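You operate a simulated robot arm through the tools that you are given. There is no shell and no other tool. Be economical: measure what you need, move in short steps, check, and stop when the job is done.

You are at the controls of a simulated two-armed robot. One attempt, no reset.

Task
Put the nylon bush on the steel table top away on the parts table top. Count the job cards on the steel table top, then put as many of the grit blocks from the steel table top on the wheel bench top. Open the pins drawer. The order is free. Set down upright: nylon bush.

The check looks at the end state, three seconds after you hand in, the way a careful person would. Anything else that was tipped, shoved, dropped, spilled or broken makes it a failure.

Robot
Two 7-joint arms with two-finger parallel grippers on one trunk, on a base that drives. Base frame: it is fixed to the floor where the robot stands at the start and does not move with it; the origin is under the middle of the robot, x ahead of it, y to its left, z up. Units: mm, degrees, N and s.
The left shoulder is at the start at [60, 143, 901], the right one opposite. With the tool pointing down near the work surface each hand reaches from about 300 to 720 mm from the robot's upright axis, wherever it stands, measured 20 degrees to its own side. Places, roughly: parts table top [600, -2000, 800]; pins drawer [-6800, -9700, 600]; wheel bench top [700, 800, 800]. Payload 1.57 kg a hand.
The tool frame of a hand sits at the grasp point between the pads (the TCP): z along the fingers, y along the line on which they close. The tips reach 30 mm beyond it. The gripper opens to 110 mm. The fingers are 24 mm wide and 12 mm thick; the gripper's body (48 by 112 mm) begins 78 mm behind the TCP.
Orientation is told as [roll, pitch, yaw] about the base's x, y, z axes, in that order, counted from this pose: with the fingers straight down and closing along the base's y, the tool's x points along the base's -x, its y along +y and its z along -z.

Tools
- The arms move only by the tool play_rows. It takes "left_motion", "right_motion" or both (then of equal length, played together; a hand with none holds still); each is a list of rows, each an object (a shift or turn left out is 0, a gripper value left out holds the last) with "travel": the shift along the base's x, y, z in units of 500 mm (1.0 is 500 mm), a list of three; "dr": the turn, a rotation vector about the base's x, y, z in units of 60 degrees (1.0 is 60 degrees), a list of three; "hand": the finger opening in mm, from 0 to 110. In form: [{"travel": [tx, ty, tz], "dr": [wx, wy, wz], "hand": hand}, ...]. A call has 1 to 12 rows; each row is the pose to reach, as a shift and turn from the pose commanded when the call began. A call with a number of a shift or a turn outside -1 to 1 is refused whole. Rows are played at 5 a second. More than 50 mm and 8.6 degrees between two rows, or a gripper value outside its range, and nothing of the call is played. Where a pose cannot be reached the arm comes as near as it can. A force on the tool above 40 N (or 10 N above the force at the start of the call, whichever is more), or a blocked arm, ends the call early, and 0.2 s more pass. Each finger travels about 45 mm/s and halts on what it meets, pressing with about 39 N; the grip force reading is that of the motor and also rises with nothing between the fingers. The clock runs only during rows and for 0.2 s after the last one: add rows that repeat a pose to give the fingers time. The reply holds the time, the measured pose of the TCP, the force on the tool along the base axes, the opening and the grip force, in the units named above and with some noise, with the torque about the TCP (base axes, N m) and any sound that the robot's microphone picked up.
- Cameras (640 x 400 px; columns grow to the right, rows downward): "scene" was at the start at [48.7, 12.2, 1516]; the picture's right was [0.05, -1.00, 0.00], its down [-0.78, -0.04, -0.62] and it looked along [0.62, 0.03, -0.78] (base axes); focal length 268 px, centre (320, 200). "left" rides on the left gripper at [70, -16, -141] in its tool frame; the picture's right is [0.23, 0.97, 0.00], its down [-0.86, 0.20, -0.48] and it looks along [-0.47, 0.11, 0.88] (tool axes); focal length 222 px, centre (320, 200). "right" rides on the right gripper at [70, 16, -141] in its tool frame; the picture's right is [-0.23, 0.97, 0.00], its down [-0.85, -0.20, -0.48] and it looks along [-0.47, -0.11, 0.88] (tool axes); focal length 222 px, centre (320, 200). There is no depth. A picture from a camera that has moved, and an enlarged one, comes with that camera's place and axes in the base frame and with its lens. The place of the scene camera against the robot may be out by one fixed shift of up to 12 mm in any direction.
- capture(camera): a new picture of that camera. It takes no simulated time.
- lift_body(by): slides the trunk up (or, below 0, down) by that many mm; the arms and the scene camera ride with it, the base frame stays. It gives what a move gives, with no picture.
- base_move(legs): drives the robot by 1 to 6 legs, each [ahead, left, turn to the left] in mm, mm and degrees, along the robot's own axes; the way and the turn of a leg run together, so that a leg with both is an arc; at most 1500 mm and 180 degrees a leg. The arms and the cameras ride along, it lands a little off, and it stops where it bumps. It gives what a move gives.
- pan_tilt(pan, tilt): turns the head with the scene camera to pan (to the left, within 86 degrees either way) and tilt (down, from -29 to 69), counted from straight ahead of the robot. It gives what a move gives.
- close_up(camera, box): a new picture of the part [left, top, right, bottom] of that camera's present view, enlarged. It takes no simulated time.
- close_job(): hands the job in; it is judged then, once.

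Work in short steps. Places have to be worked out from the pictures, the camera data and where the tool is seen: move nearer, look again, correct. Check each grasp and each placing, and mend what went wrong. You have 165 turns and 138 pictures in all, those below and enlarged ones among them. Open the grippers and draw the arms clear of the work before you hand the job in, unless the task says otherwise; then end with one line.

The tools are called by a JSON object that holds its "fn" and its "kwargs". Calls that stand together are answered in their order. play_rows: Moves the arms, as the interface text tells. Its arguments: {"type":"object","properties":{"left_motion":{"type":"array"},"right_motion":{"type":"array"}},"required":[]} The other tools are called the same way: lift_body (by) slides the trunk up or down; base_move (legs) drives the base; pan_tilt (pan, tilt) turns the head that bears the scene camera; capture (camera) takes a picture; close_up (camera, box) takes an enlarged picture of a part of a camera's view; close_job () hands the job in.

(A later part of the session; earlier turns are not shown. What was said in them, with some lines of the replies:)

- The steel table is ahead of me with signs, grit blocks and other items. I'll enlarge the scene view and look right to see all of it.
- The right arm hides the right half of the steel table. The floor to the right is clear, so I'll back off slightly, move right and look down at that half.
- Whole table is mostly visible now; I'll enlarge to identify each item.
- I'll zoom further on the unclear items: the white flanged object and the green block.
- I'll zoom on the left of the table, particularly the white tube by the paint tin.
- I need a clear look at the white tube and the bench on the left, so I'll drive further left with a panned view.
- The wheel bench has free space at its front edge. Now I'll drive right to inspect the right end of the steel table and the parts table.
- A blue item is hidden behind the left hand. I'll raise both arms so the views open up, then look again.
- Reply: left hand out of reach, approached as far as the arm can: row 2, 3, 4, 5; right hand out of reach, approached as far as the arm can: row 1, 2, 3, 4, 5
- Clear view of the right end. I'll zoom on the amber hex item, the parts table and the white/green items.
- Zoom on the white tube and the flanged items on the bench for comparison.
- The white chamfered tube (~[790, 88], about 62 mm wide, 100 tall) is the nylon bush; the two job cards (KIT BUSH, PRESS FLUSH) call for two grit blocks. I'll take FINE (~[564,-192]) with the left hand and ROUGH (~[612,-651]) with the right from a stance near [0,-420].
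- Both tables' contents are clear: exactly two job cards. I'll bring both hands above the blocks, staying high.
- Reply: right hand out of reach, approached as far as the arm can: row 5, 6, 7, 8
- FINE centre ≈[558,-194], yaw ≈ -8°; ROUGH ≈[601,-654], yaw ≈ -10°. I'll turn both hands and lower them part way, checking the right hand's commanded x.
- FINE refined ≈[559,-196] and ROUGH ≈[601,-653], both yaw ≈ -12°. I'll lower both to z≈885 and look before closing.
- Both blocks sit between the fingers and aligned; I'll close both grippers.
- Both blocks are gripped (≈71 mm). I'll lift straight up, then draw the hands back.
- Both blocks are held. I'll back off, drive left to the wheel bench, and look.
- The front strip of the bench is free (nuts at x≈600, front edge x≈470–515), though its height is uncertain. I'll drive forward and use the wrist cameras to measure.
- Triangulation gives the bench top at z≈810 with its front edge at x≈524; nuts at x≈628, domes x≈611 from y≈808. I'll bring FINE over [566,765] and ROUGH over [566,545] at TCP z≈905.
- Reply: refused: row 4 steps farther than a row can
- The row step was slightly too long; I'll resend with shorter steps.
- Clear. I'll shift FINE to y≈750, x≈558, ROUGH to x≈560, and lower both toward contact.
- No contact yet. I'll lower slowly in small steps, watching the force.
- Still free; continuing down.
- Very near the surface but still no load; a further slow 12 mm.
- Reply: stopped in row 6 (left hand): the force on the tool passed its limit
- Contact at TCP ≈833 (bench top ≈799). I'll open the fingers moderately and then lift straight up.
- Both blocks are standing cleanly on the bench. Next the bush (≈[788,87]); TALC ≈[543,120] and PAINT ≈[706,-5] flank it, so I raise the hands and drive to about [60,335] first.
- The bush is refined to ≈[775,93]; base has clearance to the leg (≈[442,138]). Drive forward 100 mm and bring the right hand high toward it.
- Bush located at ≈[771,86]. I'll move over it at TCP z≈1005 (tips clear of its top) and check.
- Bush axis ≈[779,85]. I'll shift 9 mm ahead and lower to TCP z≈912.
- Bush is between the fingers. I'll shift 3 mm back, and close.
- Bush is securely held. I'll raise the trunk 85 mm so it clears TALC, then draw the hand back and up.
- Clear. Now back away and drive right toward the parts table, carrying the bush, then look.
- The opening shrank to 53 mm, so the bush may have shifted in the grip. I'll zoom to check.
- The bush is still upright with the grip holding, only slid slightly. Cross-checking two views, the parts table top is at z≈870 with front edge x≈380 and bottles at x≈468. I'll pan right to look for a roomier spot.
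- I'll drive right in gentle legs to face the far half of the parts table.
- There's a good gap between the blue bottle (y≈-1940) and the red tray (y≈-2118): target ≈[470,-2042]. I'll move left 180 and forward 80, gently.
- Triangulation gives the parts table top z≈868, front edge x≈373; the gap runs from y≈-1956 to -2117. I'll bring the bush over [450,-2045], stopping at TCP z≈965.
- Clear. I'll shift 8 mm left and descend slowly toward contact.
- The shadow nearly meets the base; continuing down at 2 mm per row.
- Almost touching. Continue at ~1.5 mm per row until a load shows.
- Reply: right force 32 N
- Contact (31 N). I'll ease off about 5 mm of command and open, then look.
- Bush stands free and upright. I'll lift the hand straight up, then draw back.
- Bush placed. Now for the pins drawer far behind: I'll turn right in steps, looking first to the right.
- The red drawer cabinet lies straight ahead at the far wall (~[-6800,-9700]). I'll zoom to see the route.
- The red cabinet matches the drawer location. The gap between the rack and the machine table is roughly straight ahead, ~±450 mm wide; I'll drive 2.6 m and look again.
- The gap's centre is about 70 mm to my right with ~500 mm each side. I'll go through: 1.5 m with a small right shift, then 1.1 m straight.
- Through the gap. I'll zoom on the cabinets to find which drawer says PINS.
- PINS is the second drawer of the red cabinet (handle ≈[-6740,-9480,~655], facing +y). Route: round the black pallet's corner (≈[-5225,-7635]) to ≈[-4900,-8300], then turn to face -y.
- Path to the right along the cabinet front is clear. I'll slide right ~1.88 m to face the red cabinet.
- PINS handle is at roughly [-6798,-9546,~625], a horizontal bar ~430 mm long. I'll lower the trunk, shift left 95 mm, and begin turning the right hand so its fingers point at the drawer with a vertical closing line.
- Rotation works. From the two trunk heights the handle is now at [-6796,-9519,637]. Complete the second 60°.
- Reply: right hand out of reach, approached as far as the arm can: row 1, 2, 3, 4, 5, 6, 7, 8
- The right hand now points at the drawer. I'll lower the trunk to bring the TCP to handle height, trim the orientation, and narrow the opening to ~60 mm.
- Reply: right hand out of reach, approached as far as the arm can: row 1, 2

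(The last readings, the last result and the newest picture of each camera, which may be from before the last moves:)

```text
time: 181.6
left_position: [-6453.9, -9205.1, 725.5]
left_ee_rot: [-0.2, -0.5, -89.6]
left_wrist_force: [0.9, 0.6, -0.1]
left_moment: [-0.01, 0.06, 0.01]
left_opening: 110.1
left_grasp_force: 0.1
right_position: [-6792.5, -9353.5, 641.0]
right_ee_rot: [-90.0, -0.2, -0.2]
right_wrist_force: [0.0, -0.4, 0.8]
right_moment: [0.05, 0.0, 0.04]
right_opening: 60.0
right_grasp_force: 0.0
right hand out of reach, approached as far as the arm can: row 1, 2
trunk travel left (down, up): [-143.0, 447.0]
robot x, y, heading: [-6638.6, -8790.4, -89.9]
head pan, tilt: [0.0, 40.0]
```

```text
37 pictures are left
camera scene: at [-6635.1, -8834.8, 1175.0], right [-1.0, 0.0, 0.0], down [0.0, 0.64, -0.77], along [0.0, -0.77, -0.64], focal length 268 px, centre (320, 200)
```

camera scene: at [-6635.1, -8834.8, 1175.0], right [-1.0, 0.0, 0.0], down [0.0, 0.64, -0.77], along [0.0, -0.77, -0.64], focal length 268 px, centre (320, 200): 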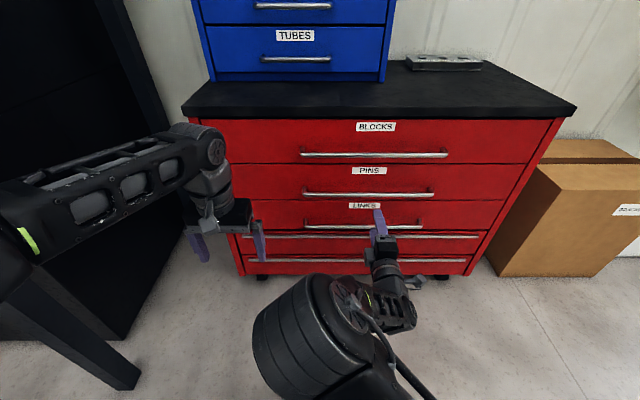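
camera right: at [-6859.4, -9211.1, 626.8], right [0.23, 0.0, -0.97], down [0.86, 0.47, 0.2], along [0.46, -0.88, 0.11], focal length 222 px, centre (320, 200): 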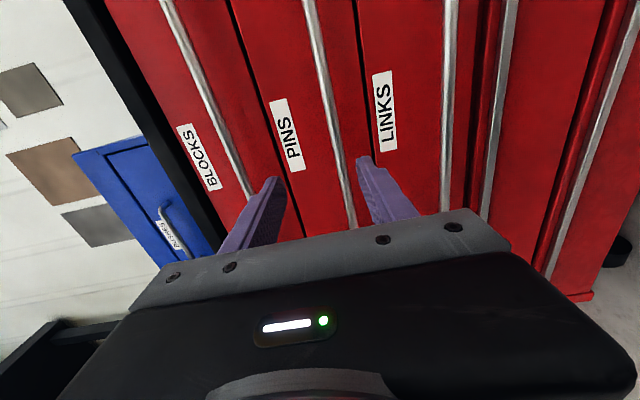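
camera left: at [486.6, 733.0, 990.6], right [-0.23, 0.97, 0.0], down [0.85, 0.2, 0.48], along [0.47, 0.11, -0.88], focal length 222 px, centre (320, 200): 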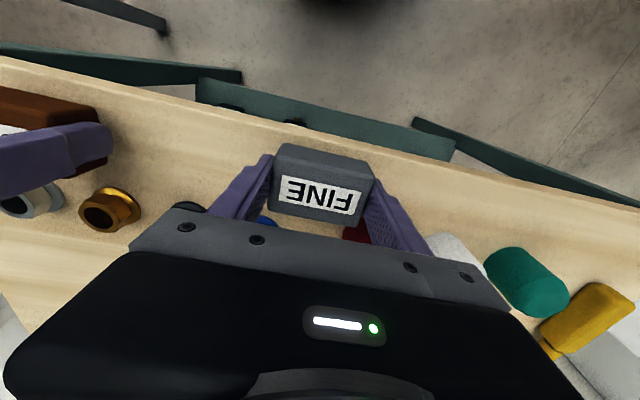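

The bar reads at z≈622 from the wrist view (TCP 641). I'll lower the trunk 19 mm, drive forward 110 mm, and check again.

{"fn": "lift_body", "kwargs": {"by": -19}}

{"fn": "base_move", "kwargs": {"legs": [[105, 0, 0]]}}

{"fn": "capture", "kwargs": {"camera": "right"}}

{"fn": "close_up", "kwargs": {"camera": "scene", "box": [280, 130, 480, 255]}}

```text
time: 182.2
left_position: [-6455.1, -9204.1, 705.8]
left_ee_rot: [0.0, -0.4, -89.6]
left_wrist_force: [0.1, -0.2, 0.8]
left_moment: [0.02, -0.02, -0.04]
left_opening: 109.9
left_grasp_force: 0.2
right_position: [-6793.8, -9354.2, 622.5]
right_ee_rot: [-90.1, -0.1, -0.3]
right_wrist_force: [0.9, -0.3, -0.2]
right_moment: [-0.03, 0.04, 0.01]
right_opening: 59.9
right_grasp_force: 0.1
trunk travel left (down, up): [-124.0, 466.0]
robot x, y, heading: [-6642.8, -8784.2, -89.8]
head pan, tilt: [0.0, 40.0]
```

```text
time: 183.4
left_position: [-6455.4, -9310.8, 705.3]
left_ee_rot: [-0.1, -0.5, -89.7]
left_wrist_force: [-0.6, 0.2, -0.9]
left_moment: [0.01, 0.02, 0.02]
left_opening: 109.8
left_grasp_force: 0.0
right_position: [-6794.5, -9459.2, 621.6]
right_ee_rot: [-90.0, 0.0, -0.4]
right_wrist_force: [0.0, -0.4, 0.6]
right_moment: [0.01, 0.01, 0.01]
right_opening: 60.1
right_grasp_force: 0.1
trunk travel left (down, up): [-124.0, 466.0]
robot x, y, heading: [-6638.9, -8891.0, -90.3]
head pan, tilt: [0.0, 40.0]
```

```text
36 pictures are left
camera right: at [-6860.9, -9317.2, 608.0], right [0.23, 0.0, -0.97], down [0.86, 0.47, 0.2], along [0.46, -0.88, 0.11], focal length 222 px, centre (320, 200)
```

right: 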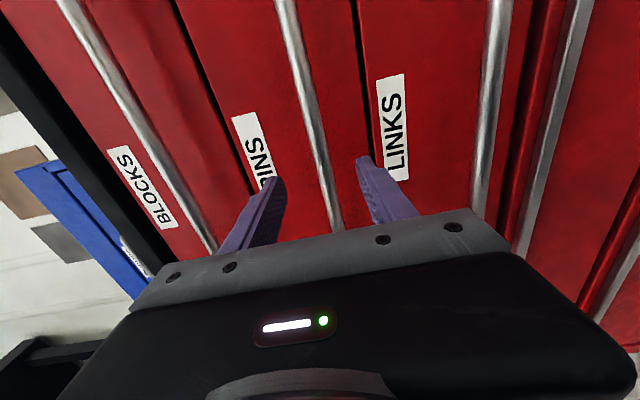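

```text
3.20 times, centred on (380, 192) of scene
camera zoom: at [-6636.4, -8941.2, 1156.0], right [-1.0, 0.0, 0.0], down [0.0, 0.64, -0.77], along [0.0, -0.77, -0.64], focal length 858 px, centre (128, 224)
```

zoom: 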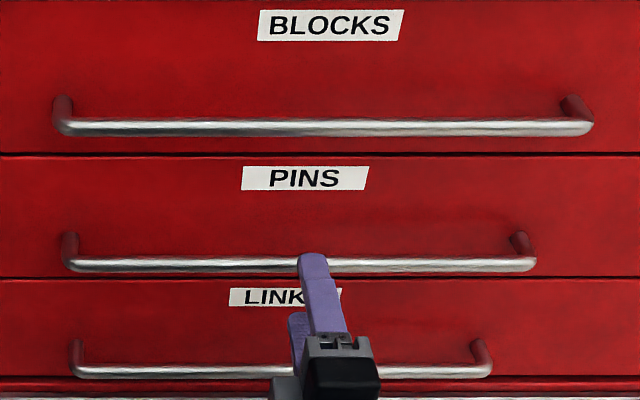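

Bar is centred between the fingers (z≈622, y≈-9522). I'll push forward 58 mm slowly.

{"fn": "play_rows", "kwargs": {"right_motion": [{"travel": [0, -0.03, 0]}, {"travel": [0, -0.06, 0]}, {"travel": [0, -0.09, 0]}, {"travel": [0, -0.116, 0]}, {"travel": [0, -0.116, 0]}]}}

{"fn": "capture", "kwargs": {"camera": "right"}}

{"fn": "close_up", "kwargs": {"camera": "scene", "box": [320, 150, 440, 225]}}

```text
time: 184.6
left_position: [-6455.2, -9310.3, 705.7]
left_ee_rot: [-0.2, -0.5, -89.7]
left_wrist_force: [0.4, -0.3, -0.3]
left_moment: [0.03, 0.01, 0.04]
left_opening: 110.0
left_grasp_force: 0.0
right_position: [-6793.5, -9482.1, 623.8]
right_ee_rot: [-90.2, 0.1, -0.5]
right_wrist_force: [0.0, 0.5, -0.6]
right_moment: [0.02, 0.01, 0.0]
right_opening: 60.3
right_grasp_force: 0.0
right hand out of reach, approached as far as the arm can: row 2, 3, 4, 5
trunk travel left (down, up): [-124.0, 466.0]
robot x, y, heading: [-6639.4, -8892.7, -90.2]
head pan, tilt: [0.0, 40.0]
```

```text
34 pictures are left
camera right: at [-6860.6, -9339.0, 607.6], right [0.23, -0.01, -0.97], down [0.86, 0.47, 0.2], along [0.46, -0.88, 0.11], focal length 222 px, centre (320, 200)
```

right: 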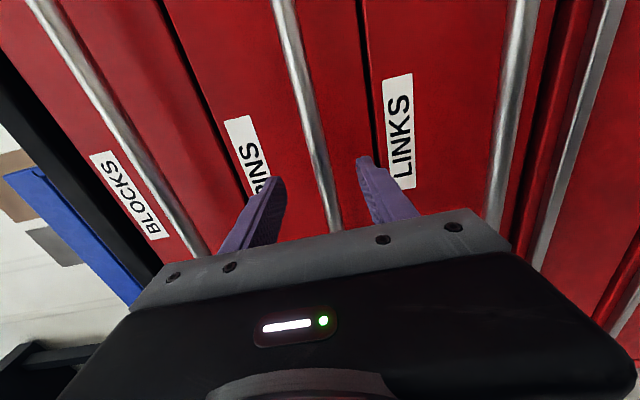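

```text
5.33 times, centred on (380, 188) of scene
camera zoom: at [-6636.4, -8941.4, 1156.0], right [-1.0, 0.0, 0.0], down [0.0, 0.64, -0.77], along [0.0, -0.77, -0.64], focal length 1431 px, centre (0, 267)
```

zoom: 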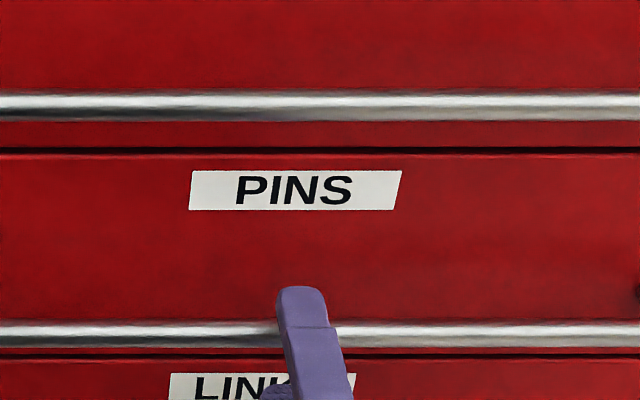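

The arm is at its reach limit; I'll drive the base forward 36 mm to bring the TCP onto the bar.

{"fn": "base_move", "kwargs": {"legs": [[36, 0, 0]]}}

{"fn": "capture", "kwargs": {"camera": "right"}}

{"fn": "close_up", "kwargs": {"camera": "scene", "box": [320, 150, 440, 225]}}

```text
time: 185.4
left_position: [-6456.3, -9346.7, 706.8]
left_ee_rot: [-0.1, -0.5, -89.6]
left_wrist_force: [-0.5, 0.6, -0.4]
left_moment: [-0.01, 0.04, 0.02]
left_opening: 110.0
left_grasp_force: 0.0
right_position: [-6794.0, -9518.5, 622.8]
right_ee_rot: [-90.3, 0.0, -0.5]
right_wrist_force: [0.6, -0.2, -0.4]
right_moment: [0.02, -0.02, 0.03]
right_opening: 60.0
right_grasp_force: 0.1
trunk travel left (down, up): [-124.0, 466.0]
robot x, y, heading: [-6635.3, -8931.1, -90.0]
head pan, tilt: [0.0, 40.0]
```

```text
32 pictures are left
camera right: at [-6860.7, -9375.5, 607.6], right [0.23, -0.01, -0.97], down [0.86, 0.47, 0.2], along [0.46, -0.88, 0.11], focal length 222 px, centre (320, 200)
```

right: 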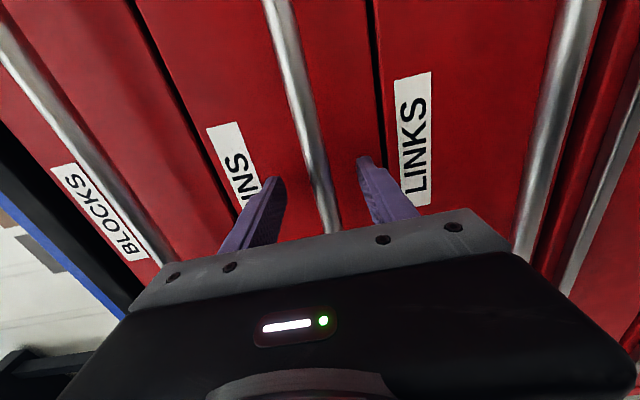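

```text
5.33 times, centred on (380, 188) of scene
camera zoom: at [-6636.5, -8977.8, 1156.0], right [-1.0, 0.0, 0.0], down [0.0, 0.64, -0.77], along [0.0, -0.77, -0.64], focal length 1431 px, centre (0, 267)
```

zoom: 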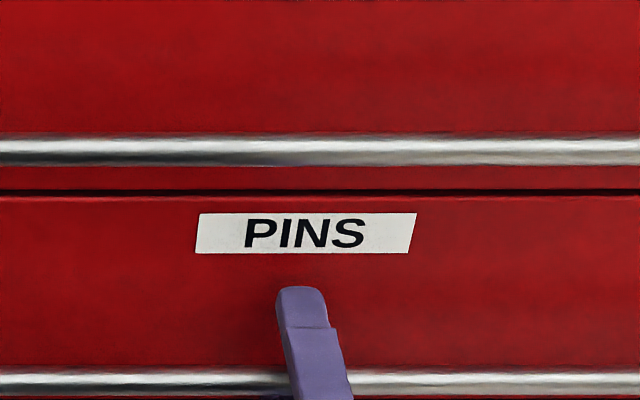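

The upper finger clearly passes over the bar. Close the gripper.

{"fn": "play_rows", "kwargs": {"right_motion": [{"hand": 45}, {"hand": 30}, {"hand": 15}, {"hand": 3}, {"hand": 3}, {"hand": 3}]}}

{"fn": "capture", "kwargs": {"camera": "right"}}

```text
time: 186.8
left_position: [-6455.6, -9347.6, 704.0]
left_ee_rot: [0.0, -0.4, -89.7]
left_wrist_force: [0.1, -0.6, 0.7]
left_moment: [-0.03, -0.01, 0.01]
left_opening: 110.2
left_grasp_force: 0.0
right_position: [-6793.5, -9518.0, 619.4]
right_ee_rot: [-89.9, 0.0, -0.5]
right_wrist_force: [2.7, 4.7, -20.1]
right_moment: [0.1, -0.03, -0.09]
right_opening: 15.5
right_grasp_force: 31.5
trunk travel left (down, up): [-124.0, 466.0]
robot x, y, heading: [-6638.6, -8928.7, -90.2]
head pan, tilt: [0.0, 40.0]
```

```text
30 pictures are left
camera right: at [-6860.7, -9375.6, 605.9], right [0.23, 0.0, -0.97], down [0.86, 0.47, 0.2], along [0.46, -0.88, 0.11], focal length 222 px, centre (320, 200)
```

right: 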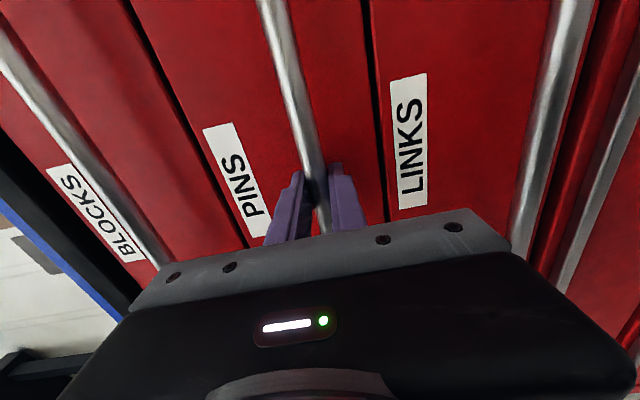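

Bar gripped (15.5 mm). I'll relax the vertical load slightly and pull 40 mm with the arm to check the force.

{"fn": "play_rows", "kwargs": {"right_motion": [{"travel": [0, 0, -0.006]}, {"travel": [0, 0.016, -0.006]}, {"travel": [0, 0.032, -0.006]}, {"travel": [0, 0.048, -0.006]}, {"travel": [0, 0.064, -0.006]}, {"travel": [0, 0.08, -0.006]}]}}

```text
time: 188.2
left_position: [-6455.9, -9349.2, 705.3]
left_ee_rot: [0.0, -0.5, -89.8]
left_wrist_force: [0.1, 0.4, 1.3]
left_moment: [-0.01, 0.0, 0.0]
left_opening: 109.9
left_grasp_force: 0.1
right_position: [-6793.0, -9479.3, 620.0]
right_ee_rot: [-90.4, 0.0, -0.5]
right_wrist_force: [2.4, -1.7, 1.9]
right_moment: [0.01, -0.17, -0.55]
right_opening: 15.4
right_grasp_force: 32.0
trunk travel left (down, up): [-124.0, 466.0]
robot x, y, heading: [-6642.4, -8932.0, -90.1]
head pan, tilt: [0.0, 40.0]
```

Moved 39 mm with little force. Now pull further by driving the base back 130 mm and look.

{"fn": "base_move", "kwargs": {"legs": [[-130, 0, 0]]}}

{"fn": "capture", "kwargs": {"camera": "scene"}}

```text
time: 189.5
left_position: [-6454.4, -9217.2, 706.3]
left_ee_rot: [0.0, -0.5, -89.7]
left_wrist_force: [0.8, -1.1, -0.2]
left_moment: [0.02, -0.01, -0.04]
left_opening: 110.0
left_grasp_force: 0.1
right_position: [-6792.8, -9348.8, 619.1]
right_ee_rot: [-90.4, 0.0, -0.6]
right_wrist_force: [-5.0, -1.7, 12.0]
right_moment: [-0.08, 0.03, 0.08]
right_opening: 15.7
right_grasp_force: 31.6
trunk travel left (down, up): [-124.0, 466.0]
robot x, y, heading: [-6637.2, -8801.2, -90.1]
head pan, tilt: [0.0, 40.0]
```

```text
29 pictures are left
camera scene: at [-6636.5, -8847.9, 1156.1], right [-1.0, 0.0, 0.0], down [0.0, 0.64, -0.77], along [0.0, -0.77, -0.64], focal length 268 px, centre (320, 200)
```

scene: 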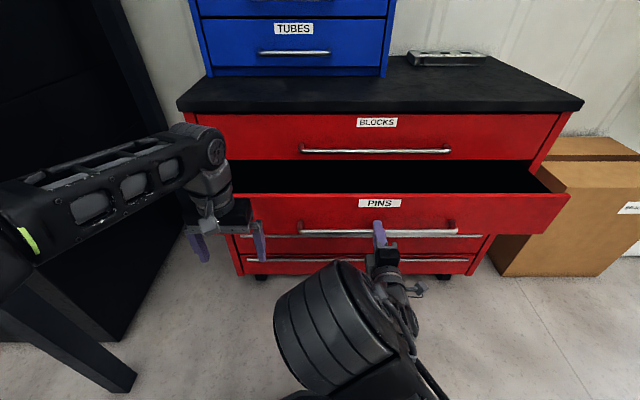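

The PINS drawer is opening cleanly (~170 mm). I'll continue back another 100 mm, watching force.

{"fn": "base_move", "kwargs": {"legs": [[-60, 0, 0]]}}

{"fn": "base_move", "kwargs": {"legs": [[-50, 0, 0]]}}

{"fn": "capture", "kwargs": {"camera": "scene"}}

```text
time: 190.5
left_position: [-6455.9, -9160.0, 706.0]
left_ee_rot: [0.0, -0.5, -89.7]
left_wrist_force: [-0.2, 0.9, 0.0]
left_moment: [0.02, -0.05, 0.01]
left_opening: 110.0
left_grasp_force: 0.2
right_position: [-6794.4, -9291.1, 620.6]
right_ee_rot: [-90.4, -0.1, -0.7]
right_wrist_force: [-0.6, -1.0, 4.7]
right_moment: [-0.03, 0.04, 0.08]
right_opening: 15.6
right_grasp_force: 31.3
trunk travel left (down, up): [-124.0, 466.0]
robot x, y, heading: [-6632.9, -8744.0, -90.2]
head pan, tilt: [0.0, 40.0]
```

```text
time: 191.4
left_position: [-6454.8, -9107.6, 705.5]
left_ee_rot: [0.0, -0.4, -89.7]
left_wrist_force: [-0.3, -0.4, -0.1]
left_moment: [0.03, 0.01, 0.0]
left_opening: 110.0
left_grasp_force: 0.1
right_position: [-6794.0, -9240.2, 619.8]
right_ee_rot: [-90.4, 0.0, -0.6]
right_wrist_force: [3.6, -1.3, 3.3]
right_moment: [-0.01, -0.02, 0.19]
right_opening: 16.1
right_grasp_force: 31.3
trunk travel left (down, up): [-124.0, 466.0]
robot x, y, heading: [-6636.4, -8693.4, -90.2]
head pan, tilt: [0.0, 40.0]
```

```text
28 pictures are left
camera scene: at [-6636.1, -8738.6, 1156.0], right [-1.0, 0.0, 0.0], down [0.0, 0.64, -0.77], along [0.0, -0.77, -0.64], focal length 268 px, centre (320, 200)
```

scene: 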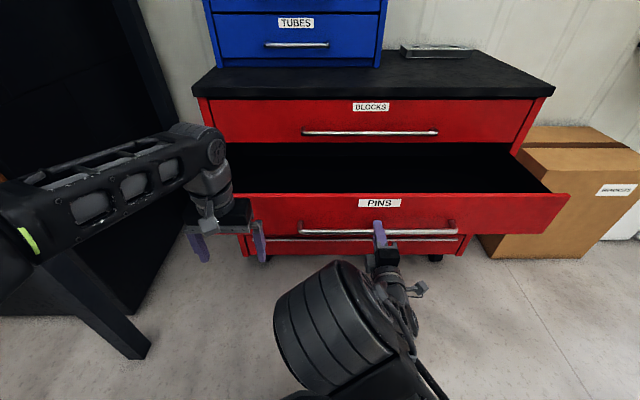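

Now 280 mm open with no resistance; I'll go another 60 mm to be near its stop.

{"fn": "base_move", "kwargs": {"legs": [[-60, 0, 0]]}}

```text
time: 192.4
left_position: [-6455.8, -9049.3, 706.0]
left_ee_rot: [-0.1, -0.5, -89.8]
left_wrist_force: [0.0, -0.1, -0.6]
left_moment: [0.01, 0.03, 0.02]
left_opening: 110.1
left_grasp_force: 0.0
right_position: [-6794.8, -9179.1, 618.5]
right_ee_rot: [-90.4, 0.0, -0.8]
right_wrist_force: [-0.2, 0.8, 0.2]
right_moment: [-0.02, 0.0, 0.0]
right_opening: 2.9
right_grasp_force: 0.0
trunk travel left (down, up): [-124.0, 466.0]
robot x, y, heading: [-6638.2, -8633.6, -90.1]
head pan, tilt: [0.0, 40.0]
```

The grip slipped off, meaning the drawer reached its stop. I'll look.

{"fn": "capture", "kwargs": {"camera": "scene"}}

{"fn": "capture", "kwargs": {"camera": "right"}}

```text
27 pictures are left
camera scene: at [-6636.3, -8678.0, 1156.0], right [-1.0, 0.0, 0.0], down [0.0, 0.64, -0.77], along [0.0, -0.77, -0.64], focal length 268 px, centre (320, 200)
```

scene: 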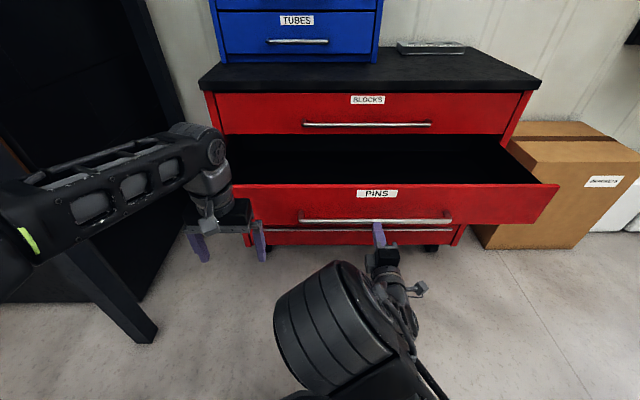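

```text
26 pictures are left
camera right: at [-6861.1, -9035.9, 604.2], right [0.23, -0.01, -0.97], down [0.86, 0.47, 0.2], along [0.46, -0.88, 0.11], focal length 222 px, centre (320, 200)
```

right: 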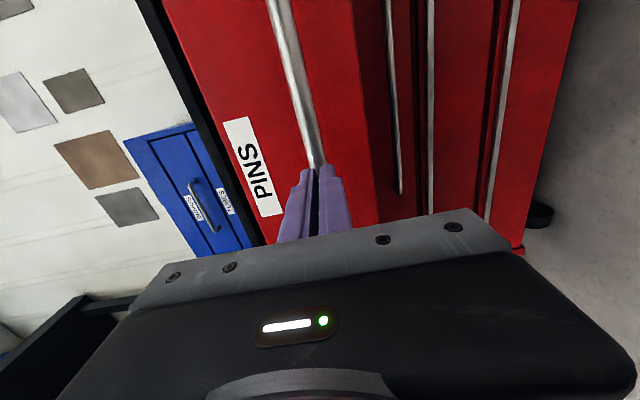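

The PINS drawer stands fully open and nothing else moved. I'll back away and open the gripper.

{"fn": "base_move", "kwargs": {"legs": [[-250, 0, 0]]}}

{"fn": "play_rows", "kwargs": {"right_motion": [{"hand": 40}, {"hand": 80}, {"hand": 110}, {"hand": 110}]}}

{"fn": "capture", "kwargs": {"camera": "scene"}}

```text
time: 194.2
left_position: [-6455.5, -8797.0, 705.4]
left_ee_rot: [0.1, -0.5, -89.8]
left_wrist_force: [-0.2, -0.5, 0.6]
left_moment: [0.03, 0.03, -0.01]
left_opening: 110.0
left_grasp_force: 0.1
right_position: [-6795.0, -8928.3, 618.6]
right_ee_rot: [-90.4, 0.0, -0.7]
right_wrist_force: [-0.3, -0.2, 0.1]
right_moment: [0.01, -0.04, -0.03]
right_opening: 3.0
right_grasp_force: 0.0
trunk travel left (down, up): [-124.0, 466.0]
robot x, y, heading: [-6639.0, -8382.0, -90.3]
head pan, tilt: [0.0, 40.0]
```

```text
time: 195.2
left_position: [-6454.2, -8796.1, 706.5]
left_ee_rot: [0.0, -0.5, -89.8]
left_wrist_force: [0.2, 0.7, -0.1]
left_moment: [-0.04, 0.0, 0.02]
left_opening: 110.2
left_grasp_force: 0.1
right_position: [-6795.0, -8927.1, 619.6]
right_ee_rot: [-90.3, 0.0, -0.7]
right_wrist_force: [-1.0, -0.1, 0.0]
right_moment: [-0.02, 0.03, -0.02]
right_opening: 87.1
right_grasp_force: 0.1
trunk travel left (down, up): [-124.0, 466.0]
robot x, y, heading: [-6638.3, -8380.8, -90.5]
head pan, tilt: [0.0, 40.0]
```

```text
25 pictures are left
camera scene: at [-6635.6, -8426.4, 1156.0], right [-1.0, 0.0, 0.0], down [0.0, 0.64, -0.77], along [0.0, -0.77, -0.64], focal length 268 px, centre (320, 200)
```

scene: 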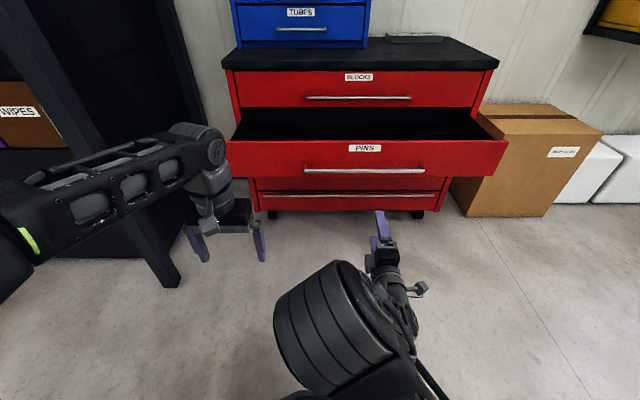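

The drawer is open, arms are clear, the bush and both blocks are placed; handing in.

{"fn": "close_job", "kwargs": {}}

```text
The job is handed in.
```

I handed the job in with all three parts done: the nylon bush stands upright on the parts table, two grit blocks (FINE and ROUGH, to match the two job cards I counted) are on the wheel bench, and the PINS drawer is open. The tall white tube carried no label, so I took it to be the nylon bush from its shape.
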